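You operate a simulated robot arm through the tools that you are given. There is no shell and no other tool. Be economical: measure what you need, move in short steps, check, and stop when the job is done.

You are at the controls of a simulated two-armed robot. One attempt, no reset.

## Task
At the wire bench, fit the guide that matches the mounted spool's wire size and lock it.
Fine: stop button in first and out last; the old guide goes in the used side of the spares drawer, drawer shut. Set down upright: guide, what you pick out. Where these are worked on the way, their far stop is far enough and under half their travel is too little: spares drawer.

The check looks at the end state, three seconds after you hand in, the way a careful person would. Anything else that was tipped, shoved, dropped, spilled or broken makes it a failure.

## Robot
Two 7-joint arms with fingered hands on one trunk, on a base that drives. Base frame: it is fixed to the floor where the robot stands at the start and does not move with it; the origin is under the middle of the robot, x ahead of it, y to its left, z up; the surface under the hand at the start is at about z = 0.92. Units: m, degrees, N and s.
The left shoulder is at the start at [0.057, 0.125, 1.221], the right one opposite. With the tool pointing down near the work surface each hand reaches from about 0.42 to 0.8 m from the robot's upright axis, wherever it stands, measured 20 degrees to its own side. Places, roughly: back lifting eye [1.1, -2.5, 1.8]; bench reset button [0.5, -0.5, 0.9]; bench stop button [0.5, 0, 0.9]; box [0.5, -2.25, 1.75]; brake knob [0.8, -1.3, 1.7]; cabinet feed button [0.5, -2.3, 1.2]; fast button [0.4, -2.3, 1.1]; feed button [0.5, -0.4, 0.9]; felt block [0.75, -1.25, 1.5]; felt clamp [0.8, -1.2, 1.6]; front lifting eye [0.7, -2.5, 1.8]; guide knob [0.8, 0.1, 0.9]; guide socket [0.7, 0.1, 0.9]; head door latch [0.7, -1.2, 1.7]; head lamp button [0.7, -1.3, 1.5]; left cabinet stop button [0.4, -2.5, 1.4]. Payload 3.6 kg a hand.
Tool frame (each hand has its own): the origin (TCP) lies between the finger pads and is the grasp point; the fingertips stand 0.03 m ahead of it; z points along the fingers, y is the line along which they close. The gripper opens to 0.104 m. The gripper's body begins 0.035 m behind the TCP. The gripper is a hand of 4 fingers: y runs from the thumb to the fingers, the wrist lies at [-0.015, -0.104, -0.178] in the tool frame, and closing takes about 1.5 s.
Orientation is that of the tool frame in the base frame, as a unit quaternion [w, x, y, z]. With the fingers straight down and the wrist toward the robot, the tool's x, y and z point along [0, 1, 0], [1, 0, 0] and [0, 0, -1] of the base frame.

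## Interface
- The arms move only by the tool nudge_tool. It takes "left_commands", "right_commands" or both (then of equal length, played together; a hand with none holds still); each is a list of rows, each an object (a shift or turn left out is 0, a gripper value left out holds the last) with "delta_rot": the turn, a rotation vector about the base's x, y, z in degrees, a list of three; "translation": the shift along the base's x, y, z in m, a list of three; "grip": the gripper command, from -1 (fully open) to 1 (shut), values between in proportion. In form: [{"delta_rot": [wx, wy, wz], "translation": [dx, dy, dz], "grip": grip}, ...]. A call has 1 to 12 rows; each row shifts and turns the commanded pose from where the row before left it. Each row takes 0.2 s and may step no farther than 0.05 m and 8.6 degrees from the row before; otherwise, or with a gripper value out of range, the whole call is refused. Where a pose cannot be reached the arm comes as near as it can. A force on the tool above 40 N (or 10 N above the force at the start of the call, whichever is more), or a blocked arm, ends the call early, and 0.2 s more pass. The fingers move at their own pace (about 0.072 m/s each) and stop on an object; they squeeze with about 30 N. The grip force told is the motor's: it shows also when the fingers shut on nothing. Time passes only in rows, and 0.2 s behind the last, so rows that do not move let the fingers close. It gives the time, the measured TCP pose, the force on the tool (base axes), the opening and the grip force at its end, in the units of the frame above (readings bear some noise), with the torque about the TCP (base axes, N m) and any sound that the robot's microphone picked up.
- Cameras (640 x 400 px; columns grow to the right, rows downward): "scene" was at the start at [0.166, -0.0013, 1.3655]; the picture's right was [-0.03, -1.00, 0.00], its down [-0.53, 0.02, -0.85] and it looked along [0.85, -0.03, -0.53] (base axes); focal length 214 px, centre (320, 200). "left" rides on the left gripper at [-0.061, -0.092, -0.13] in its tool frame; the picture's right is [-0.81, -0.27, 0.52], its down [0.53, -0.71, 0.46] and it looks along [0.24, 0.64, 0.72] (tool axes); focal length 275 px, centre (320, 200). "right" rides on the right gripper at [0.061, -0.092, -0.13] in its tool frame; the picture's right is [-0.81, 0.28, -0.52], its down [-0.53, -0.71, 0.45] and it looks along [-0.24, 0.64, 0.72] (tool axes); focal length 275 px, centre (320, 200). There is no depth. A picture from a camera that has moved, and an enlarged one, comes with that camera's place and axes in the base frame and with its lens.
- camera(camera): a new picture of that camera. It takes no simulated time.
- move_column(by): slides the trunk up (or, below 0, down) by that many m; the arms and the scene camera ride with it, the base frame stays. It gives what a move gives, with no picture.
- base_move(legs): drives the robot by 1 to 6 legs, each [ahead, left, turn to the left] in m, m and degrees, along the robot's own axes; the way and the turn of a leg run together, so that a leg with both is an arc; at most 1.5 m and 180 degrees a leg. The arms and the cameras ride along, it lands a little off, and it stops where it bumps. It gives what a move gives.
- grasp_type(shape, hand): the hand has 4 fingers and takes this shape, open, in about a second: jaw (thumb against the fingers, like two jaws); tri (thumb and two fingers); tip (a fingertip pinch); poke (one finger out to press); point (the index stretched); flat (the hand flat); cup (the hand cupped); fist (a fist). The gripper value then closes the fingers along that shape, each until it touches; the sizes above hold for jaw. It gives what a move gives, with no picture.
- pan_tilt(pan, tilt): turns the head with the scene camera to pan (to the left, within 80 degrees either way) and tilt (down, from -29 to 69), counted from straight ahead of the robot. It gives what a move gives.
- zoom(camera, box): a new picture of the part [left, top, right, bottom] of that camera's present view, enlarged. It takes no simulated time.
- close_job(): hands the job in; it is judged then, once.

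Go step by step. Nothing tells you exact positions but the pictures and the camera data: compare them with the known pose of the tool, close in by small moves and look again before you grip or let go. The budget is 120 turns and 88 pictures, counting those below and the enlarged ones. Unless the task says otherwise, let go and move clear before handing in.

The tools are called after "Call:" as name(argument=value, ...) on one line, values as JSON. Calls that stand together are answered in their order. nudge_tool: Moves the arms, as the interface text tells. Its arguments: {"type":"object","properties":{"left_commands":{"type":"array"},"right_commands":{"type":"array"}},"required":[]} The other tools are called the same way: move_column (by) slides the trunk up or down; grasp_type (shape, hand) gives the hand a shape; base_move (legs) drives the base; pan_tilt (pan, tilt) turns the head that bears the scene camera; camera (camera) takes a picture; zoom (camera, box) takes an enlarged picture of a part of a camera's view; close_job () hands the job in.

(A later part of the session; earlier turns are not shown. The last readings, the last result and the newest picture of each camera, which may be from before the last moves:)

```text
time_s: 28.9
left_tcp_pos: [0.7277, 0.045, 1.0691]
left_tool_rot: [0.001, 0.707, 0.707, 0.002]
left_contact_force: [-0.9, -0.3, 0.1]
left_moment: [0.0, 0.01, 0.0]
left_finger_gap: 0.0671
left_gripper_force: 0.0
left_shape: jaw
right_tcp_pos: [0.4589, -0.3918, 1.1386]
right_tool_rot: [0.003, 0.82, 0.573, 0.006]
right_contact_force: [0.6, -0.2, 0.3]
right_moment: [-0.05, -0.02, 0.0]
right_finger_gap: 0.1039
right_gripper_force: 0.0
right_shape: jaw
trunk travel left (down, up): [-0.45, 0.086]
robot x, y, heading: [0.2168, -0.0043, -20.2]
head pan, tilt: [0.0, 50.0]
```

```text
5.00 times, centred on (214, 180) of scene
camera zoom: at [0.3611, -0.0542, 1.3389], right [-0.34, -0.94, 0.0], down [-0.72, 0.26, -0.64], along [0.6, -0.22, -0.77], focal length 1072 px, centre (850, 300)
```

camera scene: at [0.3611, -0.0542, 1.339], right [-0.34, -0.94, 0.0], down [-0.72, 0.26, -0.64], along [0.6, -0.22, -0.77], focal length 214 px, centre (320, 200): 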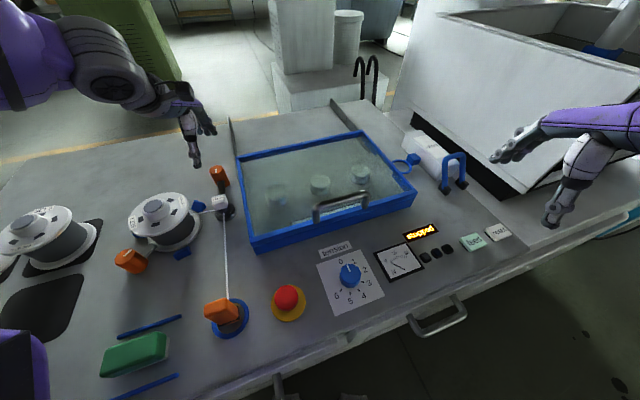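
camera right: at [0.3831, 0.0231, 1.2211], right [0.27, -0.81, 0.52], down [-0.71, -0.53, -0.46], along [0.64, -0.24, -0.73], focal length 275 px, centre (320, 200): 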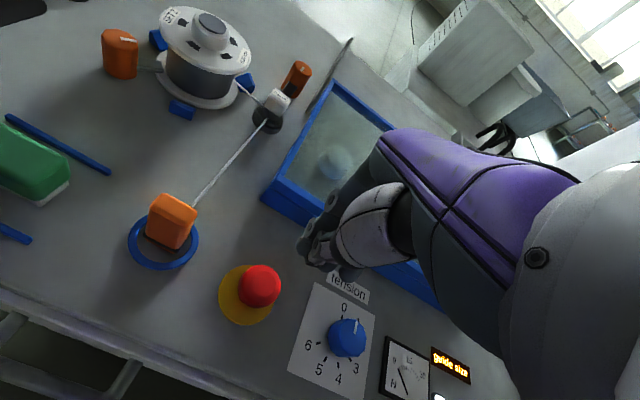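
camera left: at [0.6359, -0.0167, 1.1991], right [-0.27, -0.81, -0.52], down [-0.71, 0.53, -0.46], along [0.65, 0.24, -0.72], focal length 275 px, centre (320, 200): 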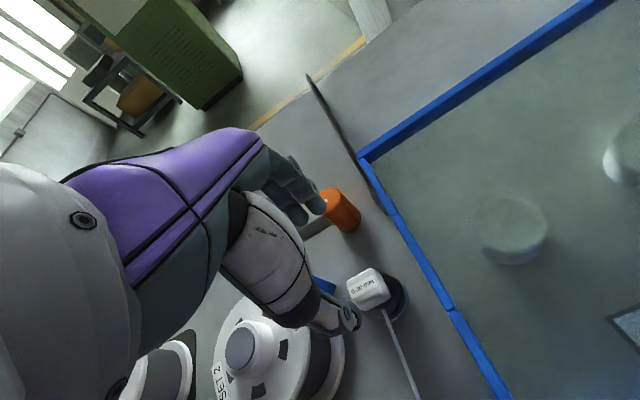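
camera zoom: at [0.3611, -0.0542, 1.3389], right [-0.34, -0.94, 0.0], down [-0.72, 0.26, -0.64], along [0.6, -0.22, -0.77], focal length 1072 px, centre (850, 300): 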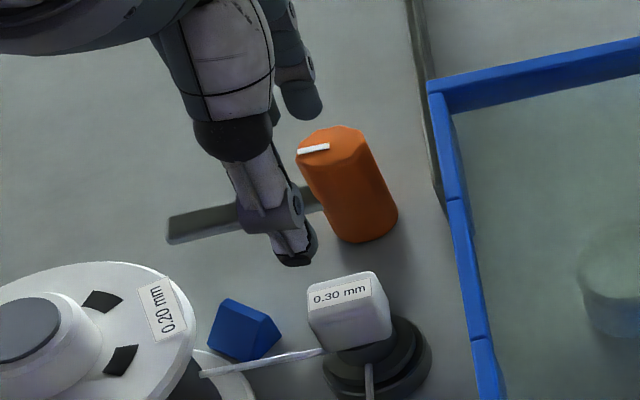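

The cap centre reads about [0.725, 0.046], top near z 0.977. I lower to TCP z≈0.98 and close on the cap.

Call:
nudge_tool(left_commands=[{"translation": [-0.002, 0.001, -0.03]}, {"translation": [0, 0, -0.03]}, {"translation": [0, 0, -0.029]}, {"grip": 1}, {}, {}, {}])

Call:
zoom(camera="scene", box=[150, 140, 278, 220])

```text
time_s: 30.5
left_tcp_pos: [0.7272, 0.0457, 0.9796]
left_tool_rot: [-0.001, 0.707, 0.707, 0.0]
left_contact_force: [-1.0, 0.6, 0.1]
left_moment: [-0.01, 0.04, 0.0]
left_finger_gap: 0.0213
left_gripper_force: 30.0
left_shape: jaw
right_tcp_pos: [0.4606, -0.3914, 1.1392]
right_tool_rot: [0.003, 0.82, 0.573, 0.007]
right_contact_force: [-0.1, 0.3, -0.6]
right_moment: [-0.01, 0.0, 0.02]
right_finger_gap: 0.1038
right_gripper_force: 0.1
right_shape: jaw
trunk travel left (down, up): [-0.45, 0.086]
robot x, y, heading: [0.2179, -0.0034, -20.0]
head pan, tilt: [0.0, 50.0]
```

```text
5.00 times, centred on (214, 180) of scene
camera zoom: at [0.3611, -0.0541, 1.3389], right [-0.34, -0.94, 0.0], down [-0.72, 0.26, -0.64], along [0.6, -0.22, -0.77], focal length 1072 px, centre (850, 300)
```

zoom: 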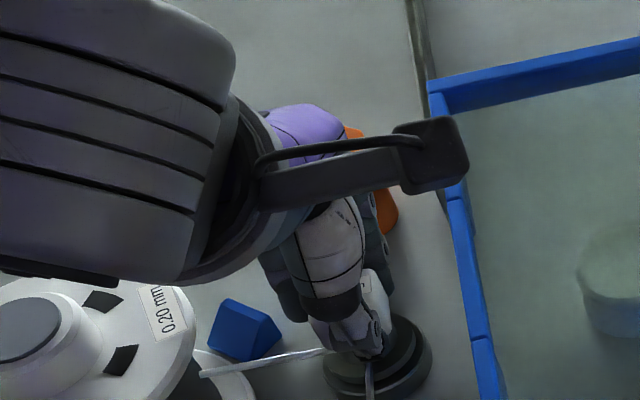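

The guide is held (gap 21 mm, TCP [0.7272, 0.0457, 0.9796] as seat reference). I lift it straight up.

Call:
nudge_tool(left_commands=[{"translation": [0, 0, 0.01]}, {"translation": [0, 0, 0.015]}, {"translation": [0, 0, 0.02]}, {"translation": [0, 0, 0.03]}, {"translation": [0, 0, 0.04]}, {"translation": [0, 0, 0.04]}])

Call:
zoom(camera="scene", box=[150, 120, 310, 220])

```text
time_s: 31.9
left_tcp_pos: [0.7256, 0.0463, 1.1339]
left_tool_rot: [0.0, 0.708, 0.707, 0.0]
left_contact_force: [-0.4, -0.6, -0.3]
left_moment: [-0.01, 0.01, 0.04]
left_finger_gap: 0.0211
left_gripper_force: 29.7
left_shape: jaw
right_tcp_pos: [0.4576, -0.3919, 1.1396]
right_tool_rot: [0.003, 0.82, 0.573, 0.006]
right_contact_force: [0.0, -0.3, -0.5]
right_moment: [0.01, -0.02, 0.0]
right_finger_gap: 0.1038
right_gripper_force: 0.0
right_shape: jaw
trunk travel left (down, up): [-0.45, 0.086]
robot x, y, heading: [0.2162, -0.0003, -20.0]
head pan, tilt: [0.0, 50.0]
```

```text
4.00 times, centred on (230, 170) of scene
camera zoom: at [0.3606, -0.0541, 1.339], right [-0.34, -0.94, 0.0], down [-0.72, 0.26, -0.64], along [0.6, -0.22, -0.77], focal length 858 px, centre (680, 320)
```

zoom: 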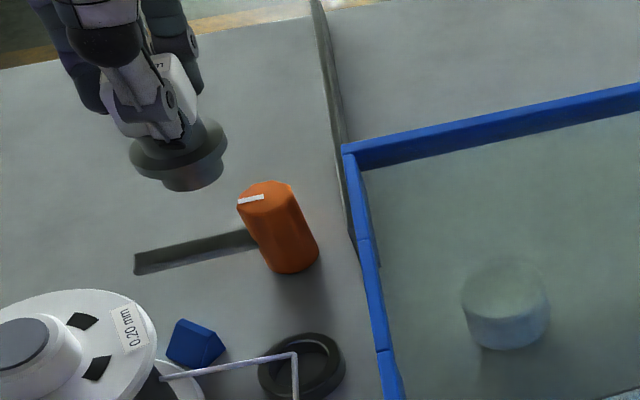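

The old guide is out cleanly and the socket is empty. Holding it in the left hand, I lift a bit more, straighten the robot, and back off so the right hand can open the spares drawer.

Call:
nudge_tool(left_commands=[{"translation": [-0.02, 0, 0.04]}, {"translation": [-0.03, 0, 0.02]}])

Call:
base_move(legs=[[0, 0, 20], [-0.55, 0, 0], [0, 0.15, 0]])

Call:
camera(camera="scene")

```text
time_s: 32.5
left_tcp_pos: [0.678, 0.0465, 1.1953]
left_tool_rot: [0.0, 0.708, 0.706, -0.001]
left_contact_force: [0.2, 0.0, -1.5]
left_moment: [-0.02, 0.0, 0.02]
left_finger_gap: 0.0212
left_gripper_force: 29.7
left_shape: jaw
right_tcp_pos: [0.4583, -0.3919, 1.1397]
right_tool_rot: [0.003, 0.82, 0.573, 0.006]
right_contact_force: [-0.2, -0.6, -0.4]
right_moment: [0.01, 0.05, 0.01]
right_finger_gap: 0.1038
right_gripper_force: 0.0
right_shape: jaw
trunk travel left (down, up): [-0.45, 0.086]
robot x, y, heading: [0.2171, -0.0035, -19.9]
head pan, tilt: [0.0, 50.0]
```

```text
time_s: 38.3
left_tcp_pos: [0.0834, 0.3507, 1.1953]
left_tool_rot: [0.0, 0.571, 0.821, -0.001]
left_contact_force: [-0.3, -0.4, -1.0]
left_moment: [0.03, -0.01, 0.01]
left_finger_gap: 0.0211
left_gripper_force: 30.1
left_shape: jaw
right_tcp_pos: [0.0315, -0.1355, 1.1389]
right_tool_rot: [0.002, 0.705, 0.709, 0.007]
right_contact_force: [0.1, 0.2, 0.1]
right_moment: [-0.03, 0.0, 0.01]
right_finger_gap: 0.1038
right_gripper_force: 0.0
right_shape: jaw
trunk travel left (down, up): [-0.45, 0.086]
robot x, y, heading: [-0.3309, 0.1421, 0.3]
head pan, tilt: [0.0, 50.0]
```

```text
53 pictures are left
camera scene: at [-0.1771, 0.1464, 1.3389], right [0.01, -1.0, 0.0], down [-0.77, 0.0, -0.64], along [0.64, 0.0, -0.77], focal length 214 px, centre (320, 200)
```

scene: 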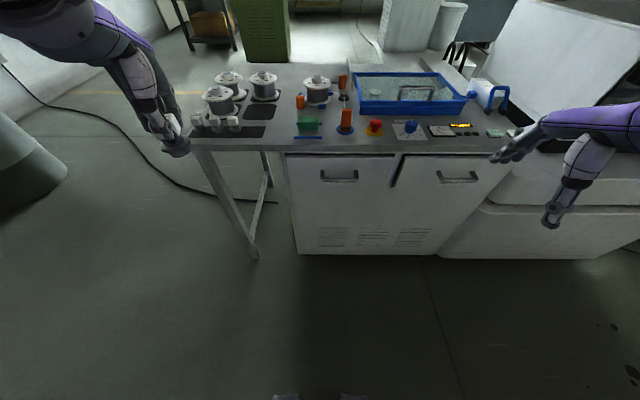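

The robot stands back at x≈-0.33. I zoom on the spares handle to locate it.

Call:
zoom(camera="scene", box=[280, 140, 408, 220])

Call:
pan_tilt(pan=0, tilt=62)

```text
5.00 times, centred on (344, 180) of scene
camera zoom: at [-0.1771, 0.1464, 1.3389], right [0.01, -1.0, 0.0], down [-0.77, 0.0, -0.64], along [0.64, 0.0, -0.77], focal length 1072 px, centre (200, 300)
```

zoom: 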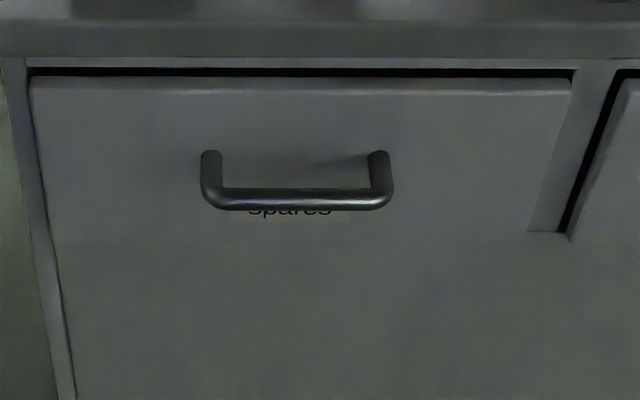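

```text
time_s: 39.1
left_tcp_pos: [0.0838, 0.3499, 1.1955]
left_tool_rot: [0.0, 0.57, 0.821, 0.0]
left_contact_force: [0.8, 0.4, -1.1]
left_moment: [0.04, 0.0, 0.02]
left_finger_gap: 0.0214
left_gripper_force: 30.2
left_shape: jaw
right_tcp_pos: [0.0326, -0.136, 1.1393]
right_tool_rot: [0.002, 0.705, 0.709, 0.007]
right_contact_force: [0.1, -0.5, -0.2]
right_moment: [0.01, 0.03, -0.01]
right_finger_gap: 0.1037
right_gripper_force: 0.1
right_shape: jaw
trunk travel left (down, up): [-0.45, 0.086]
robot x, y, heading: [-0.3306, 0.145, 0.4]
head pan, tilt: [0.0, 62.0]
```

The spares handle bar is at about [0.364, 0.078, 0.80], standing 36 mm off the face. I lower the trunk and bring the right hand in with a 45° forward tilt, short of the bar.

Call:
move_column(by=-0.15)

Call:
nudge_tool(right_commands=[{"translation": [0.034, 0.027, -0.018], "delta_rot": [0, -5.6, 0], "grip": -0.3}, {"translation": [0.034, 0.027, -0.018], "delta_rot": [0, -5.6, 0]}, {"translation": [0.034, 0.027, -0.018], "delta_rot": [0, -5.6, 0]}, {"translation": [0.034, 0.027, -0.018], "delta_rot": [0, -5.6, 0]}, {"translation": [0.034, 0.027, -0.018], "delta_rot": [0, -5.6, 0]}, {"translation": [0.034, 0.027, -0.018], "delta_rot": [0, -5.6, 0]}, {"translation": [0.034, 0.027, -0.018], "delta_rot": [0, -5.6, 0]}, {"translation": [0.034, 0.025, -0.015], "delta_rot": [0, -5.6, 0]}, {}])

Call:
camera(camera="scene")

Call:
camera(camera="right")

```text
time_s: 40.8
left_tcp_pos: [0.0843, 0.3494, 1.0452]
left_tool_rot: [0.001, 0.571, 0.821, 0.001]
left_contact_force: [0.2, 0.2, -1.5]
left_moment: [-0.01, -0.01, -0.03]
left_finger_gap: 0.0211
left_gripper_force: 29.4
left_shape: jaw
right_tcp_pos: [0.0403, -0.1358, 0.94]
right_tool_rot: [-0.062, 0.702, 0.707, -0.056]
right_contact_force: [-0.4, -0.1, -0.9]
right_moment: [0.0, 0.0, 0.03]
right_finger_gap: 0.104
right_gripper_force: 0.0
right_shape: jaw
trunk travel left (down, up): [-0.3, 0.236]
robot x, y, heading: [-0.3276, 0.148, 0.4]
head pan, tilt: [0.0, 62.0]
```

```text
time_s: 42.8
left_tcp_pos: [0.084, 0.3502, 1.0448]
left_tool_rot: [0.0, 0.571, 0.821, -0.001]
left_contact_force: [-0.5, 0.4, -1.1]
left_moment: [-0.03, -0.03, 0.01]
left_finger_gap: 0.0212
left_gripper_force: 30.3
left_shape: jaw
right_tcp_pos: [0.2182, 0.0209, 0.8452]
right_tool_rot: [0.115, 0.685, 0.707, 0.131]
right_contact_force: [-0.1, -0.1, 0.0]
right_moment: [-0.01, 0.02, 0.0]
right_finger_gap: 0.0676
right_gripper_force: 0.1
right_shape: jaw
right hand out of reach, approached as far as the arm can: row 6, 7, 8
trunk travel left (down, up): [-0.3, 0.236]
robot x, y, heading: [-0.3341, 0.1444, 0.3]
head pan, tilt: [0.0, 62.0]
```

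```text
51 pictures are left
camera scene: at [-0.1476, 0.1465, 1.1691], right [0.01, -1.0, 0.0], down [-0.88, -0.01, -0.47], along [0.47, 0.0, -0.88], focal length 214 px, centre (320, 200)
```

scene: 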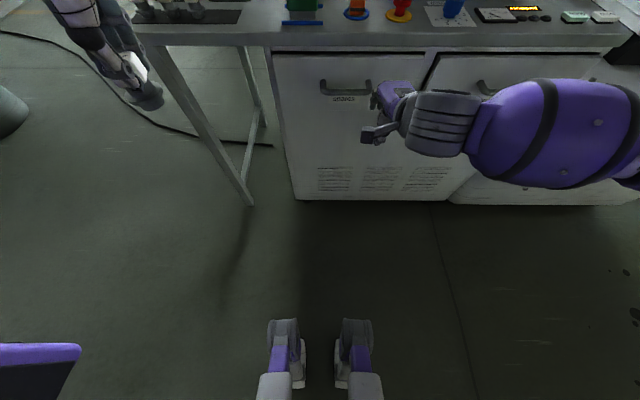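

```text
50 pictures are left
camera right: at [0.0853, 0.076, 0.9378], right [0.11, -0.82, 0.57], down [-0.49, -0.54, -0.68], along [0.86, -0.21, -0.46], focal length 275 px, centre (320, 200)
```

right: 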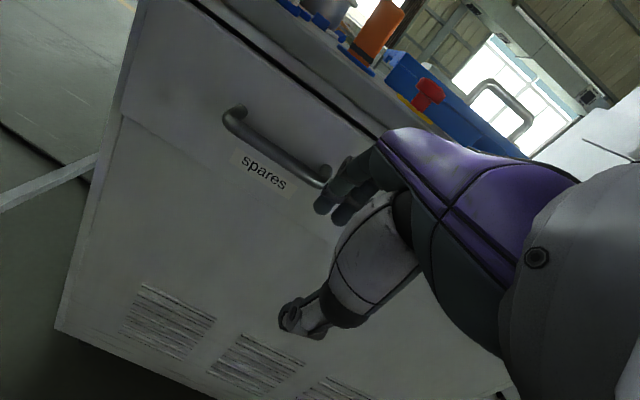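

The arm stopped short. I pull the hand back a little, drive 0.13 m closer, and retry the tilt.

Call:
nudge_tool(right_commands=[{"translation": [-0.045, 0, 0]}, {"translation": [-0.045, 0, 0]}, {"translation": [-0.02, 0.01, 0]}])

Call:
base_move(legs=[[0.13, 0, 0]])

Call:
nudge_tool(right_commands=[{"translation": [0.01, 0.005, 0.0], "delta_rot": [0, -6, 0]}, {"translation": [0.01, 0.015, 0.0], "delta_rot": [0, -6, 0]}, {"translation": [0.01, 0.015, 0], "delta_rot": [0, -6, 0]}, {"translation": [0.01, 0.01, 0], "delta_rot": [0, -6, 0]}, {"delta_rot": [0, -1, 0]}, {}])

Call:
camera(camera="right")

```text
time_s: 43.6
left_tcp_pos: [0.0855, 0.3494, 1.0452]
left_tool_rot: [0.0, 0.571, 0.821, 0.0]
left_contact_force: [0.0, 0.8, -1.4]
left_moment: [-0.03, 0.0, 0.02]
left_finger_gap: 0.0213
left_gripper_force: 29.7
left_shape: jaw
right_tcp_pos: [0.1282, 0.0417, 0.8437]
right_tool_rot: [0.115, 0.686, 0.706, 0.13]
right_contact_force: [-0.6, 0.2, -0.7]
right_moment: [-0.01, 0.01, 0.0]
right_finger_gap: 0.0677
right_gripper_force: 0.0
right_shape: jaw
right hand out of reach, approached as far as the arm can: row 2, 3
trunk travel left (down, up): [-0.3, 0.236]
robot x, y, heading: [-0.3314, 0.1462, 0.2]
head pan, tilt: [0.0, 62.0]
```

```text
time_s: 44.9
left_tcp_pos: [0.214, 0.3504, 1.0445]
left_tool_rot: [0.0, 0.571, 0.821, 0.0]
left_contact_force: [-0.5, 1.0, -1.0]
left_moment: [-0.01, 0.04, 0.01]
left_finger_gap: 0.0215
left_gripper_force: 30.1
left_shape: jaw
right_tcp_pos: [0.2585, 0.043, 0.8449]
right_tool_rot: [0.116, 0.686, 0.707, 0.131]
right_contact_force: [0.2, -0.7, -0.6]
right_moment: [0.0, 0.02, 0.01]
right_finger_gap: 0.0675
right_gripper_force: 0.0
right_shape: jaw
trunk travel left (down, up): [-0.3, 0.236]
robot x, y, heading: [-0.205, 0.1433, 0.5]
head pan, tilt: [0.0, 62.0]
```

```text
time_s: 46.3
left_tcp_pos: [0.2131, 0.3497, 1.0449]
left_tool_rot: [0.0, 0.571, 0.821, 0.001]
left_contact_force: [0.0, 0.1, -1.9]
left_moment: [0.01, 0.02, 0.0]
left_finger_gap: 0.0209
left_gripper_force: 30.3
left_shape: jaw
right_tcp_pos: [0.2917, 0.122, 0.8667]
right_tool_rot: [0.267, 0.642, 0.664, 0.274]
right_contact_force: [-0.4, -0.2, -0.4]
right_moment: [0.01, 0.03, 0.0]
right_finger_gap: 0.0678
right_gripper_force: 0.0
right_shape: jaw
right hand out of reach, approached as far as the arm can: row 1, 2, 3, 4
trunk travel left (down, up): [-0.3, 0.236]
robot x, y, heading: [-0.2025, 0.1446, 0.8]
head pan, tilt: [0.0, 62.0]
```

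```text
49 pictures are left
camera right: at [0.1327, 0.1778, 0.8938], right [-0.14, -0.82, 0.56], down [-0.16, -0.54, -0.83], along [0.98, -0.21, -0.06], focal length 275 px, centre (320, 200)
```

right: 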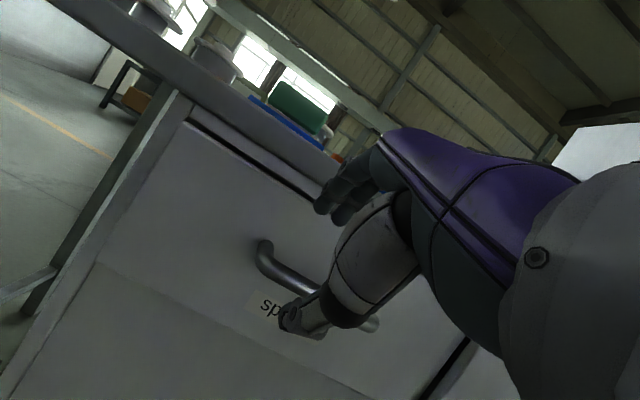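

The 45° tilt is reached; the handle from here reads [0.364, 0.08, 0.81]. I align with it, then advance along the finger direction.

Call:
nudge_tool(right_commands=[{"translation": [0.0, -0.022, 0]}, {"translation": [0.0, -0.02, 0]}, {"translation": [0.02, 0, -0.012]}, {}])

Call:
camera(camera="right")

Call:
zoom(camera="scene", box=[280, 20, 472, 140])

```text
time_s: 47.3
left_tcp_pos: [0.2128, 0.3507, 1.045]
left_tool_rot: [0.0, 0.571, 0.821, 0.001]
left_contact_force: [-0.7, -0.4, -1.2]
left_moment: [-0.01, 0.0, 0.01]
left_finger_gap: 0.0215
left_gripper_force: 30.2
left_shape: jaw
right_tcp_pos: [0.3003, 0.1184, 0.8764]
right_tool_rot: [0.266, 0.642, 0.664, 0.275]
right_contact_force: [0.5, 0.1, -0.2]
right_moment: [-0.05, -0.01, 0.02]
right_finger_gap: 0.0676
right_gripper_force: 0.0
right_shape: jaw
right hand out of reach, approached as far as the arm can: row 1, 2, 3
trunk travel left (down, up): [-0.3, 0.236]
robot x, y, heading: [-0.2038, 0.148, 0.3]
head pan, tilt: [0.0, 62.0]
```

```text
48 pictures are left
camera right: at [0.1406, 0.1739, 0.9041], right [-0.14, -0.81, 0.56], down [-0.16, -0.54, -0.83], along [0.98, -0.21, -0.06], focal length 275 px, centre (320, 200)
```

right: 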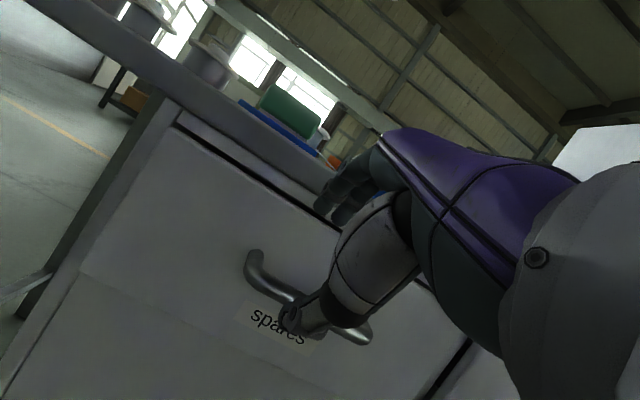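

```text
3.33 times, centred on (376, 80) of scene
camera zoom: at [-0.0187, 0.1472, 1.1692], right [0.01, -1.0, 0.0], down [-0.88, -0.01, -0.47], along [0.47, 0.0, -0.88], focal length 715 px, centre (133, 600)
```

zoom: 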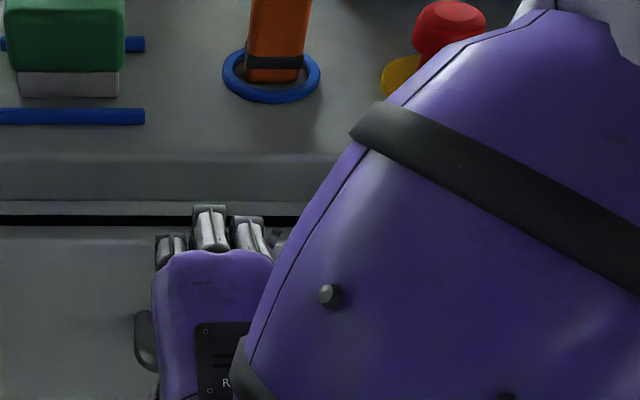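

The arm's wrist limit pushes the hand off to the left and up. A lower shoulder should make the forearm flatter, so I back the hand off, lower the trunk by 0.2 m, and look at the resulting pose.

Call:
nudge_tool(right_commands=[{"translation": [-0.04, 0, 0.0]}, {"translation": [-0.04, 0, 0.0]}, {}])

Call:
move_column(by=-0.2)

Call:
nudge_tool(right_commands=[{"translation": [0, -0.01, 0.04]}, {"translation": [0, -0.01, 0.04]}, {"translation": [0, -0.01, 0.04]}, {"translation": [0, -0.01, 0.04]}, {}])

```text
time_s: 48.1
left_tcp_pos: [0.2147, 0.3474, 1.044]
left_tool_rot: [0.0, 0.57, 0.821, -0.001]
left_contact_force: [0.3, 0.4, -1.1]
left_moment: [0.0, -0.01, 0.0]
left_finger_gap: 0.0213
left_gripper_force: 30.2
left_shape: jaw
right_tcp_pos: [0.2211, 0.1197, 0.8776]
right_tool_rot: [0.266, 0.642, 0.665, 0.276]
right_contact_force: [-0.2, -0.5, -1.0]
right_moment: [0.04, 0.03, 0.02]
right_finger_gap: 0.0677
right_gripper_force: 0.0
right_shape: jaw
trunk travel left (down, up): [-0.3, 0.236]
robot x, y, heading: [-0.2032, 0.1431, 0.2]
head pan, tilt: [0.0, 62.0]
```

```text
time_s: 50.3
left_tcp_pos: [0.2213, 0.3514, 0.834]
left_tool_rot: [-0.012, 0.57, 0.821, -0.008]
left_contact_force: [0.3, -1.1, -0.7]
left_moment: [-0.02, -0.01, 0.01]
left_finger_gap: 0.0213
left_gripper_force: 29.7
left_shape: jaw
right_tcp_pos: [0.2307, 0.1205, 0.6085]
right_tool_rot: [0.202, 0.664, 0.687, 0.213]
right_contact_force: [-0.5, -0.3, -0.7]
right_moment: [-0.04, 0.02, 0.02]
right_finger_gap: 0.0678
right_gripper_force: 0.1
right_shape: jaw
trunk travel left (down, up): [-0.1, 0.436]
robot x, y, heading: [-0.2, 0.1422, 0.3]
head pan, tilt: [0.0, 62.0]
```

```text
time_s: 51.5
left_tcp_pos: [0.222, 0.3518, 0.8342]
left_tool_rot: [-0.012, 0.57, 0.821, -0.008]
left_contact_force: [-0.7, -0.4, -1.2]
left_moment: [-0.02, -0.03, 0.03]
left_finger_gap: 0.0214
left_gripper_force: 29.8
left_shape: jaw
right_tcp_pos: [0.2867, 0.151, 0.7271]
right_tool_rot: [0.202, 0.665, 0.687, 0.212]
right_contact_force: [0.5, -0.6, 1.1]
right_moment: [-0.01, 0.0, -0.01]
right_finger_gap: 0.0676
right_gripper_force: 0.0
right_shape: jaw
right hand out of reach, approached as far as the arm can: row 1, 2, 3, 4
trunk travel left (down, up): [-0.1, 0.436]
robot x, y, heading: [-0.2015, 0.1418, 0.4]
head pan, tilt: [0.0, 62.0]
```

The strong tilt is a dead end for this arm. A 20–25° tilt with fingers behind the bar and thumb in front should do; I restore the trunk height and bring the right hand back to a relaxed pose.

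Call:
nudge_tool(right_commands=[{"translation": [-0.03, -0.02, 0.0], "delta_rot": [0, 5, 0]}, {"translation": [-0.03, -0.02, 0.0], "delta_rot": [0, 5, 0]}, {"translation": [-0.02, -0.02, 0.0], "delta_rot": [0, 5, 0]}, {"translation": [0, -0.02, 0]}])

Call:
move_column(by=0.2)

Call:
nudge_tool(right_commands=[{}, {}])

Call:
camera(camera="scene")

```text
time_s: 52.5
left_tcp_pos: [0.2216, 0.3509, 0.8328]
left_tool_rot: [-0.012, 0.571, 0.821, -0.007]
left_contact_force: [-0.6, 1.4, -1.3]
left_moment: [-0.06, -0.01, -0.04]
left_finger_gap: 0.0212
left_gripper_force: 30.3
left_shape: jaw
right_tcp_pos: [0.2713, 0.1433, 0.7191]
right_tool_rot: [0.11, 0.687, 0.708, 0.123]
right_contact_force: [1.2, 0.6, -0.4]
right_moment: [0.02, 0.04, 0.01]
right_finger_gap: 0.0674
right_gripper_force: 0.1
right_shape: jaw
right hand out of reach, approached as far as the arm can: row 1, 2, 3, 4
trunk travel left (down, up): [-0.1, 0.436]
robot x, y, heading: [-0.2028, 0.1418, 0.5]
head pan, tilt: [0.0, 62.0]
```

```text
time_s: 54.6
left_tcp_pos: [0.2228, 0.3504, 1.0341]
left_tool_rot: [-0.012, 0.57, 0.821, -0.008]
left_contact_force: [0.7, 0.2, -0.7]
left_moment: [-0.02, 0.0, 0.01]
left_finger_gap: 0.0215
left_gripper_force: 29.9
left_shape: jaw
right_tcp_pos: [0.2716, 0.1418, 0.9189]
right_tool_rot: [0.111, 0.686, 0.708, 0.124]
right_contact_force: [0.7, -0.7, 0.2]
right_moment: [0.01, -0.02, 0.0]
right_finger_gap: 0.0675
right_gripper_force: 0.1
right_shape: jaw
trunk travel left (down, up): [-0.3, 0.236]
robot x, y, heading: [-0.2041, 0.145, 0.1]
head pan, tilt: [0.0, 62.0]
```

```text
time_s: 55.2
left_tcp_pos: [0.2213, 0.3504, 1.0347]
left_tool_rot: [-0.012, 0.571, 0.821, -0.008]
left_contact_force: [-0.3, -0.6, -0.5]
left_moment: [-0.01, 0.0, -0.01]
left_finger_gap: 0.0215
left_gripper_force: 29.6
left_shape: jaw
right_tcp_pos: [0.2705, 0.1427, 0.9194]
right_tool_rot: [0.11, 0.686, 0.708, 0.123]
right_contact_force: [0.7, -0.5, -0.5]
right_moment: [0.01, -0.01, 0.01]
right_finger_gap: 0.0679
right_gripper_force: 0.1
right_shape: jaw
trunk travel left (down, up): [-0.3, 0.236]
robot x, y, heading: [-0.2016, 0.1426, 0.4]
head pan, tilt: [0.0, 62.0]
```

```text
46 pictures are left
camera scene: at [-0.0185, 0.1473, 1.1692], right [0.01, -1.0, 0.0], down [-0.88, -0.01, -0.47], along [0.47, 0.0, -0.88], focal length 214 px, centre (320, 200)
```

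scene: 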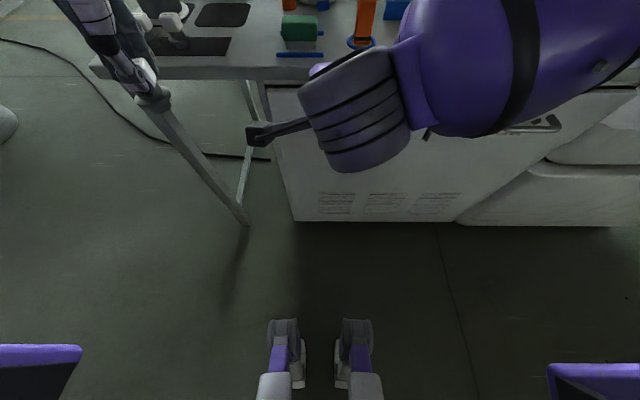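

The elbow is winged out because the target is inboard of the right shoulder. I shift the base left 0.15 m so the handle lies on the right hand's own side, and move the hand right accordingly.

Call:
base_move(legs=[[-0.05, 0.16, 0]])

Call:
nudge_tool(right_commands=[{"translation": [0, -0.04, 0]}, {"translation": [0, -0.04, 0]}, {"translation": [0, -0.04, 0]}, {"translation": [0, -0.04, 0]}, {"translation": [0, -0.04, 0]}, {"translation": [0, -0.02, 0]}, {}])

```text
time_s: 57.3
left_tcp_pos: [0.1722, 0.5085, 1.034]
left_tool_rot: [-0.012, 0.57, 0.821, -0.008]
left_contact_force: [0.1, -0.1, -0.9]
left_moment: [0.01, -0.03, -0.02]
left_finger_gap: 0.0213
left_gripper_force: 30.3
left_shape: jaw
right_tcp_pos: [0.2203, 0.3005, 0.9194]
right_tool_rot: [0.111, 0.687, 0.708, 0.124]
right_contact_force: [1.2, 0.1, -0.5]
right_moment: [-0.01, 0.0, -0.01]
right_finger_gap: 0.0678
right_gripper_force: 0.1
right_shape: jaw
trunk travel left (down, up): [-0.3, 0.236]
robot x, y, heading: [-0.2514, 0.3056, 0.1]
head pan, tilt: [0.0, 62.0]
```

```text
time_s: 58.9
left_tcp_pos: [0.1713, 0.5088, 1.0333]
left_tool_rot: [-0.012, 0.571, 0.821, -0.008]
left_contact_force: [-1.1, -0.1, -0.9]
left_moment: [-0.01, 0.0, -0.01]
left_finger_gap: 0.0212
left_gripper_force: 29.3
left_shape: jaw
right_tcp_pos: [0.2334, 0.0818, 0.9178]
right_tool_rot: [0.111, 0.686, 0.708, 0.124]
right_contact_force: [0.2, -0.3, -0.1]
right_moment: [0.01, 0.02, -0.02]
right_finger_gap: 0.0676
right_gripper_force: 0.1
right_shape: jaw
right hand out of reach, approached as far as the arm can: row 3, 4
trunk travel left (down, up): [-0.3, 0.236]
robot x, y, heading: [-0.2489, 0.3013, 0.1]
head pan, tilt: [0.0, 62.0]
```

The hand is now at [0.233, 0.082, 0.918] without trouble. I narrow the fingers to about 35 mm, approach the bar from above and in front, and look.

Call:
nudge_tool(right_commands=[{"translation": [0.03, -0.002, -0.02], "grip": 0.33}, {"translation": [0.03, -0.002, -0.02]}, {"translation": [0.02, 0, -0.005]}, {}])

Call:
camera(camera="right")

Call:
zoom(camera="scene", box=[300, 20, 492, 140])

```text
time_s: 59.9
left_tcp_pos: [0.1711, 0.5085, 1.0339]
left_tool_rot: [-0.012, 0.571, 0.821, -0.008]
left_contact_force: [-0.1, -0.7, -1.2]
left_moment: [0.0, -0.01, -0.02]
left_finger_gap: 0.0213
left_gripper_force: 30.1
left_shape: jaw
right_tcp_pos: [0.3144, 0.0785, 0.8737]
right_tool_rot: [0.11, 0.687, 0.708, 0.124]
right_contact_force: [0.2, -0.4, 0.1]
right_moment: [0.0, -0.04, -0.04]
right_finger_gap: 0.035
right_gripper_force: 0.1
right_shape: jaw
trunk travel left (down, up): [-0.3, 0.236]
robot x, y, heading: [-0.2492, 0.299, 0.5]
head pan, tilt: [0.0, 62.0]
```

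```text
45 pictures are left
camera right: at [0.1825, 0.1333, 0.9675], right [0.12, -0.82, 0.57], down [-0.51, -0.54, -0.67], along [0.85, -0.21, -0.48], focal length 275 px, centre (320, 200)
```

right: 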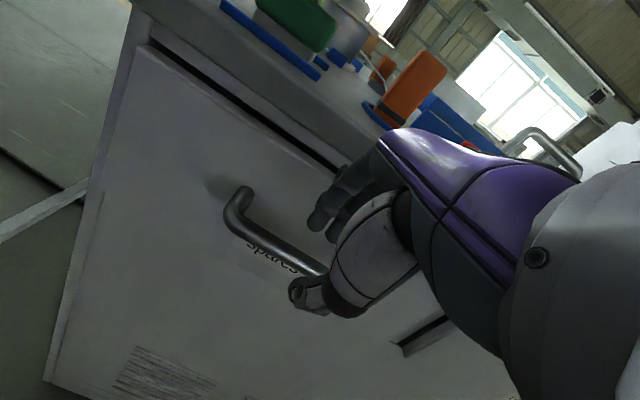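

```text
3.33 times, centred on (396, 80) of scene
camera zoom: at [-0.0695, 0.3053, 1.1692], right [0.01, -1.0, 0.0], down [-0.88, -0.01, -0.47], along [0.47, 0.0, -0.88], focal length 715 px, centre (67, 600)
```

zoom: 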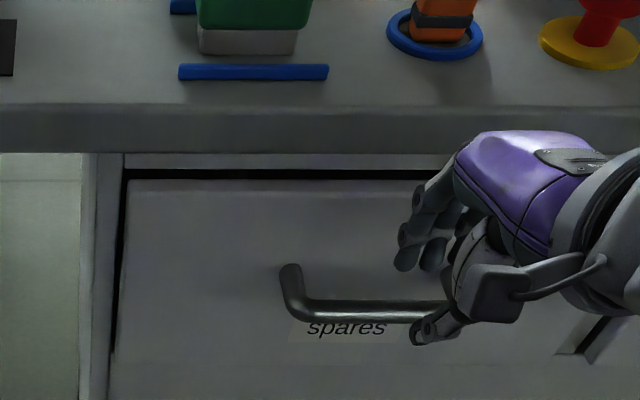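

The bar is at z≈0.808 and the hand is over its middle. I step forward, then slide down the finger direction so the fingers pass behind the bar, and close.

Call:
nudge_tool(right_commands=[{"translation": [0.024, 0, -0.002]}, {"translation": [0.007, 0, -0.018]}, {"translation": [0.007, 0, -0.018]}, {"translation": [0.006, 0, -0.018]}, {}, {"grip": 1}, {}, {}, {}])

Call:
camera(camera="right")

Call:
zoom(camera="scene", box=[300, 20, 492, 140])

```text
time_s: 61.9
left_tcp_pos: [0.1717, 0.5081, 1.0337]
left_tool_rot: [-0.012, 0.57, 0.821, -0.008]
left_contact_force: [-0.3, -0.6, -1.5]
left_moment: [-0.03, 0.01, 0.02]
left_finger_gap: 0.0214
left_gripper_force: 29.6
left_shape: jaw
right_tcp_pos: [0.3564, 0.0793, 0.8157]
right_tool_rot: [0.109, 0.687, 0.708, 0.123]
right_contact_force: [-12.2, 2.3, -9.8]
right_moment: [0.04, 0.12, 0.03]
right_finger_gap: 0.0075
right_gripper_force: 29.8
right_shape: jaw
trunk travel left (down, up): [-0.3, 0.236]
robot x, y, heading: [-0.2491, 0.3018, 0.3]
head pan, tilt: [0.0, 62.0]
```

```text
43 pictures are left
camera right: at [0.2252, 0.134, 0.9104], right [0.12, -0.81, 0.57], down [-0.51, -0.54, -0.67], along [0.85, -0.21, -0.48], focal length 275 px, centre (320, 200)
```

right: 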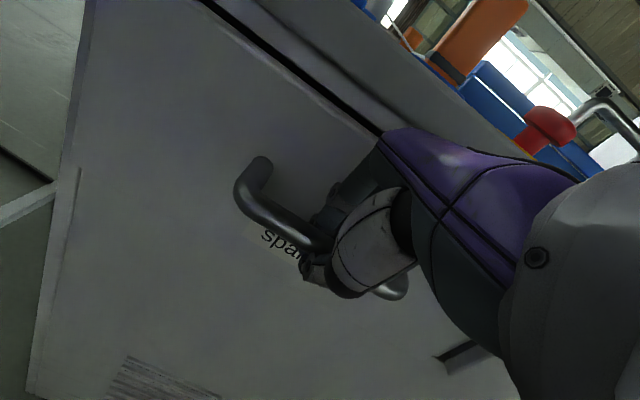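

```text
3.33 times, centred on (396, 80) of scene
camera zoom: at [-0.0697, 0.3053, 1.1691], right [0.01, -1.0, 0.0], down [-0.88, -0.01, -0.47], along [0.47, 0.0, -0.88], focal length 715 px, centre (67, 600)
```

zoom: 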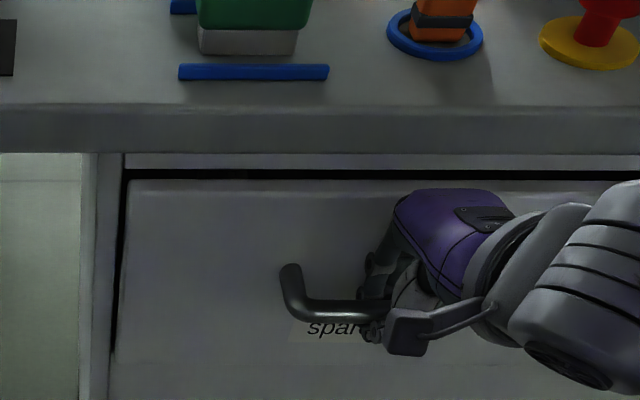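

The fingers are hooked behind the bar with the thumb in front. I pull with the arm first to test.

Call:
nudge_tool(right_commands=[{"translation": [-0.015, 0, 0]}, {"translation": [-0.015, 0, 0]}, {"translation": [-0.015, 0, 0]}, {"translation": [-0.015, 0, 0]}, {}])

Call:
zoom(camera="scene", box=[300, 20, 492, 140])

```text
time_s: 63.1
left_tcp_pos: [0.1729, 0.5078, 1.0338]
left_tool_rot: [-0.012, 0.57, 0.821, -0.008]
left_contact_force: [-0.4, -0.1, -0.9]
left_moment: [0.0, 0.0, -0.01]
left_finger_gap: 0.021
left_gripper_force: 30.4
left_shape: jaw
right_tcp_pos: [0.2987, 0.0778, 0.8145]
right_tool_rot: [0.109, 0.686, 0.708, 0.123]
right_contact_force: [-0.3, 4.9, -21.2]
right_moment: [0.08, 0.01, 0.02]
right_finger_gap: 0.0068
right_gripper_force: 29.7
right_shape: jaw
trunk travel left (down, up): [-0.3, 0.236]
robot x, y, heading: [-0.2514, 0.3056, 0.4]
head pan, tilt: [0.0, 62.0]
```

```text
3.33 times, centred on (396, 80) of scene
camera zoom: at [-0.068, 0.3052, 1.1689], right [0.01, -1.0, 0.0], down [-0.88, -0.01, -0.47], along [0.47, 0.0, -0.88], focal length 715 px, centre (67, 600)
```

zoom: 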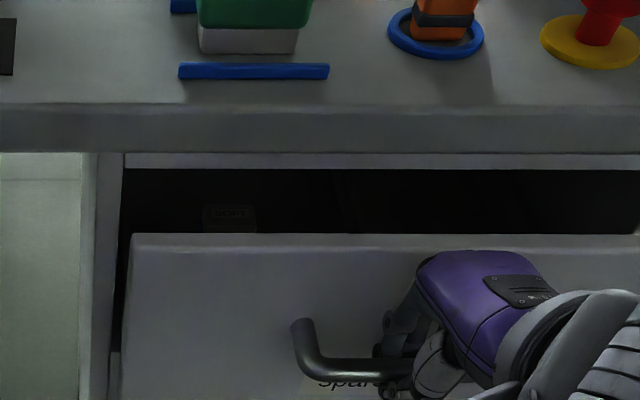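

The drawer slides out. I continue pulling by driving the base back 0.2 m, easing the hand a touch down first.

Call:
nudge_tool(right_commands=[{"translation": [0, 0, -0.003]}])

Call:
base_move(legs=[[-0.2, 0, 0]])

Call:
camera(camera="scene")

```text
time_s: 63.5
left_tcp_pos: [0.1711, 0.5084, 1.034]
left_tool_rot: [-0.011, 0.571, 0.821, -0.007]
left_contact_force: [0.2, -0.9, -0.4]
left_moment: [-0.01, 0.02, -0.01]
left_finger_gap: 0.0212
left_gripper_force: 29.8
left_shape: jaw
right_tcp_pos: [0.2968, 0.0779, 0.8147]
right_tool_rot: [0.11, 0.687, 0.708, 0.125]
right_contact_force: [-2.1, 3.2, -13.9]
right_moment: [0.02, 0.0, 0.05]
right_finger_gap: 0.0069
right_gripper_force: 29.8
right_shape: jaw
trunk travel left (down, up): [-0.3, 0.236]
robot x, y, heading: [-0.2529, 0.301, 0.2]
head pan, tilt: [0.0, 62.0]
```

```text
time_s: 65.2
left_tcp_pos: [-0.0271, 0.5073, 1.033]
left_tool_rot: [-0.013, 0.571, 0.821, -0.009]
left_contact_force: [-0.1, 0.4, -1.0]
left_moment: [-0.01, 0.02, 0.01]
left_finger_gap: 0.0213
left_gripper_force: 30.4
left_shape: jaw
right_tcp_pos: [0.1013, 0.0773, 0.8139]
right_tool_rot: [0.11, 0.687, 0.708, 0.124]
right_contact_force: [10.4, 2.6, -7.5]
right_moment: [0.06, -0.1, 0.05]
right_finger_gap: 0.0059
right_gripper_force: 29.9
right_shape: jaw
trunk travel left (down, up): [-0.3, 0.236]
robot x, y, heading: [-0.4548, 0.301, 0.2]
head pan, tilt: [0.0, 62.0]
stopped in leg 1: the force on the tool passed its limit at 41 N (the readings are from after the stop); the commanded pose is now the measured one
```

```text
40 pictures are left
camera scene: at [-0.2672, 0.3045, 1.169], right [0.01, -1.0, 0.0], down [-0.88, -0.01, -0.47], along [0.47, 0.0, -0.88], focal length 214 px, centre (320, 200)
```

scene: 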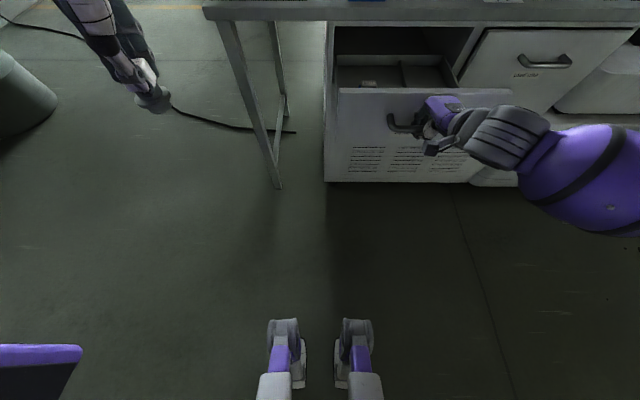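

The drawer hit its stop after about 0.255 m. I let go of the handle, lift the right hand away, and look inside.

Call:
nudge_tool(right_commands=[{"grip": 0.33}, {}, {"translation": [-0.006, 0, 0.018]}, {"translation": [-0.008, 0, 0.02]}, {"translation": [-0.01, 0, 0.03]}, {"translation": [-0.01, -0.02, 0.03]}, {"translation": [-0.01, -0.04, 0.02]}, {"translation": [0, -0.045, 0.01]}])

Call:
pan_tilt(pan=-22, tilt=50)

Call:
camera(camera="scene")

```text
time_s: 67.0
left_tcp_pos: [-0.028, 0.5079, 1.0334]
left_tool_rot: [-0.011, 0.57, 0.821, -0.008]
left_contact_force: [-0.1, -0.3, -1.1]
left_moment: [-0.01, 0.0, 0.0]
left_finger_gap: 0.0211
left_gripper_force: 30.0
left_shape: jaw
right_tcp_pos: [0.0545, -0.0276, 0.9426]
right_tool_rot: [0.11, 0.686, 0.708, 0.125]
right_contact_force: [-0.1, -0.6, -1.0]
right_moment: [0.04, -0.01, -0.01]
right_finger_gap: 0.0347
right_gripper_force: 0.0
right_shape: jaw
trunk travel left (down, up): [-0.3, 0.236]
robot x, y, heading: [-0.4514, 0.3028, 0.5]
head pan, tilt: [0.0, 62.0]
```

```text
time_s: 67.8
left_tcp_pos: [-0.029, 0.5075, 1.0334]
left_tool_rot: [-0.011, 0.571, 0.821, -0.008]
left_contact_force: [0.1, -0.1, -0.8]
left_moment: [0.01, 0.03, -0.03]
left_finger_gap: 0.0211
left_gripper_force: 29.4
left_shape: jaw
right_tcp_pos: [0.0548, -0.0285, 0.9428]
right_tool_rot: [0.11, 0.686, 0.708, 0.125]
right_contact_force: [-0.8, -0.4, -0.6]
right_moment: [0.01, 0.02, -0.03]
right_finger_gap: 0.0347
right_gripper_force: 0.0
right_shape: jaw
trunk travel left (down, up): [-0.3, 0.236]
robot x, y, heading: [-0.4516, 0.301, 0.4]
head pan, tilt: [-22.0, 50.0]
```

```text
39 pictures are left
camera scene: at [-0.2614, 0.2757, 1.184], right [-0.37, -0.93, 0.0], down [-0.71, 0.28, -0.64], along [0.6, -0.24, -0.77], focal length 214 px, centre (320, 200)
```

scene: 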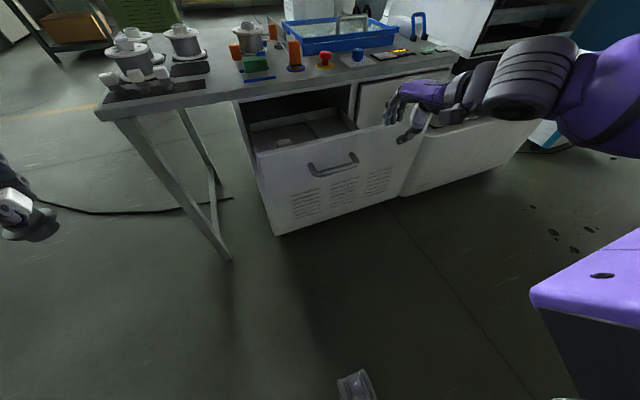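

Call:
move_column(by=0.2)

Call:
zoom(camera="scene", box=[230, 90, 390, 190])

```text
time_s: 70.0
left_tcp_pos: [-0.0272, 0.508, 1.2331]
left_tool_rot: [-0.012, 0.571, 0.821, -0.008]
left_contact_force: [0.0, 0.1, -1.0]
left_moment: [-0.01, 0.0, 0.02]
left_finger_gap: 0.0212
left_gripper_force: 30.2
left_shape: jaw
right_tcp_pos: [0.0556, -0.0267, 1.1412]
right_tool_rot: [0.109, 0.687, 0.708, 0.124]
right_contact_force: [-0.1, -0.1, 0.4]
right_moment: [0.02, -0.01, -0.01]
right_finger_gap: 0.0347
right_gripper_force: 0.0
right_shape: jaw
trunk travel left (down, up): [-0.5, 0.036]
robot x, y, heading: [-0.4533, 0.2989, 0.4]
head pan, tilt: [-22.0, 50.0]
```

```text
4.00 times, centred on (310, 140) of scene
camera zoom: at [-0.3377, 0.2752, 1.3976], right [-0.37, -0.93, 0.0], down [-0.71, 0.28, -0.64], along [0.6, -0.24, -0.77], focal length 858 px, centre (360, 440)
```

zoom: 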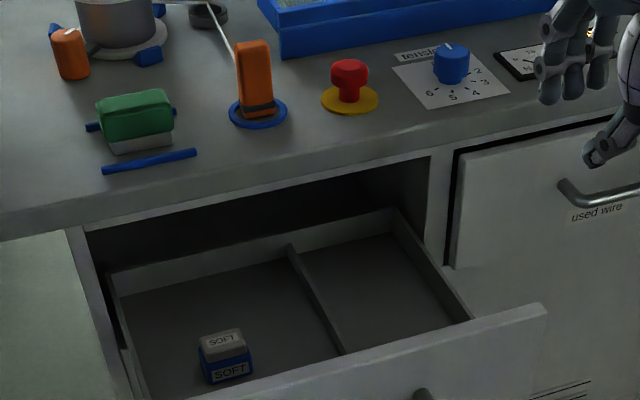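

The drawer has two bays: the left holds a spare marked SOFT, the right looks empty. I need a "used" label to be sure, so I drive nearer and centre on the drawer.

Call:
base_move(legs=[[0, -0.26, 0], [0.17, 0, 0]])

Call:
pan_tilt(pan=0, tilt=60)

Call:
camera(camera="scene")

```text
time_s: 73.9
left_tcp_pos: [0.1423, 0.2473, 1.2346]
left_tool_rot: [-0.012, 0.571, 0.821, -0.008]
left_contact_force: [-0.1, 0.0, -0.3]
left_moment: [0.0, -0.01, -0.01]
left_finger_gap: 0.0213
left_gripper_force: 30.1
left_shape: jaw
right_tcp_pos: [0.2246, -0.2871, 1.1425]
right_tool_rot: [0.111, 0.687, 0.707, 0.125]
right_contact_force: [0.3, -0.6, 0.6]
right_moment: [0.0, 0.0, -0.01]
right_finger_gap: 0.0347
right_gripper_force: 0.0
right_shape: jaw
trunk travel left (down, up): [-0.5, 0.036]
robot x, y, heading: [-0.2809, 0.0434, 0.1]
head pan, tilt: [-22.0, 50.0]
```

```text
time_s: 74.8
left_tcp_pos: [0.1403, 0.2487, 1.2336]
left_tool_rot: [-0.011, 0.571, 0.821, -0.008]
left_contact_force: [0.4, -0.3, -1.4]
left_moment: [-0.01, -0.03, 0.0]
left_finger_gap: 0.0214
left_gripper_force: 30.0
left_shape: jaw
right_tcp_pos: [0.2238, -0.2871, 1.1421]
right_tool_rot: [0.111, 0.687, 0.707, 0.125]
right_contact_force: [0.7, -0.6, 0.0]
right_moment: [-0.02, 0.04, -0.02]
right_finger_gap: 0.0348
right_gripper_force: 0.0
right_shape: jaw
trunk travel left (down, up): [-0.5, 0.036]
robot x, y, heading: [-0.2802, 0.0417, 0.4]
head pan, tilt: [0.0, 60.0]
```

```text
37 pictures are left
camera scene: at [-0.1735, 0.0444, 1.3852], right [0.0, -1.0, 0.0], down [-0.87, 0.0, -0.5], along [0.5, 0.0, -0.87], focal length 214 px, centre (320, 200)
```

scene: 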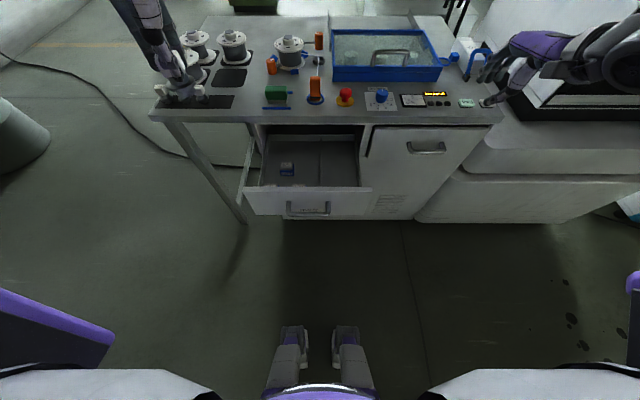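

Call:
zoom(camera="scene", box=[232, 120, 392, 220])

Call:
zoom(camera="scene", box=[300, 130, 372, 190])

```text
4.00 times, centred on (312, 170) of scene
camera zoom: at [-0.1735, 0.0444, 1.3852], right [0.0, -1.0, 0.0], down [-0.87, 0.0, -0.5], along [0.5, 0.0, -0.87], focal length 858 px, centre (352, 320)
```

zoom: 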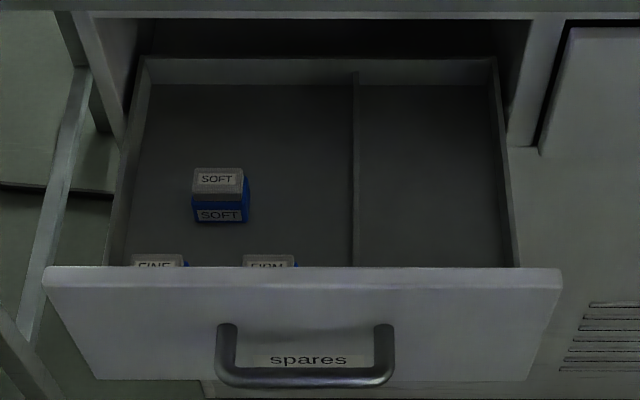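

```text
6.67 times, centred on (336, 160) of scene
camera zoom: at [-0.1735, 0.0444, 1.3852], right [0.0, -1.0, 0.0], down [-0.87, 0.0, -0.5], along [0.5, 0.0, -0.87], focal length 1430 px, centre (213, 467)
```

zoom: 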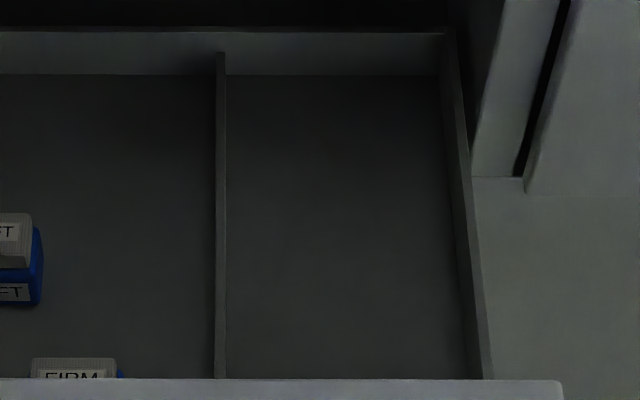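

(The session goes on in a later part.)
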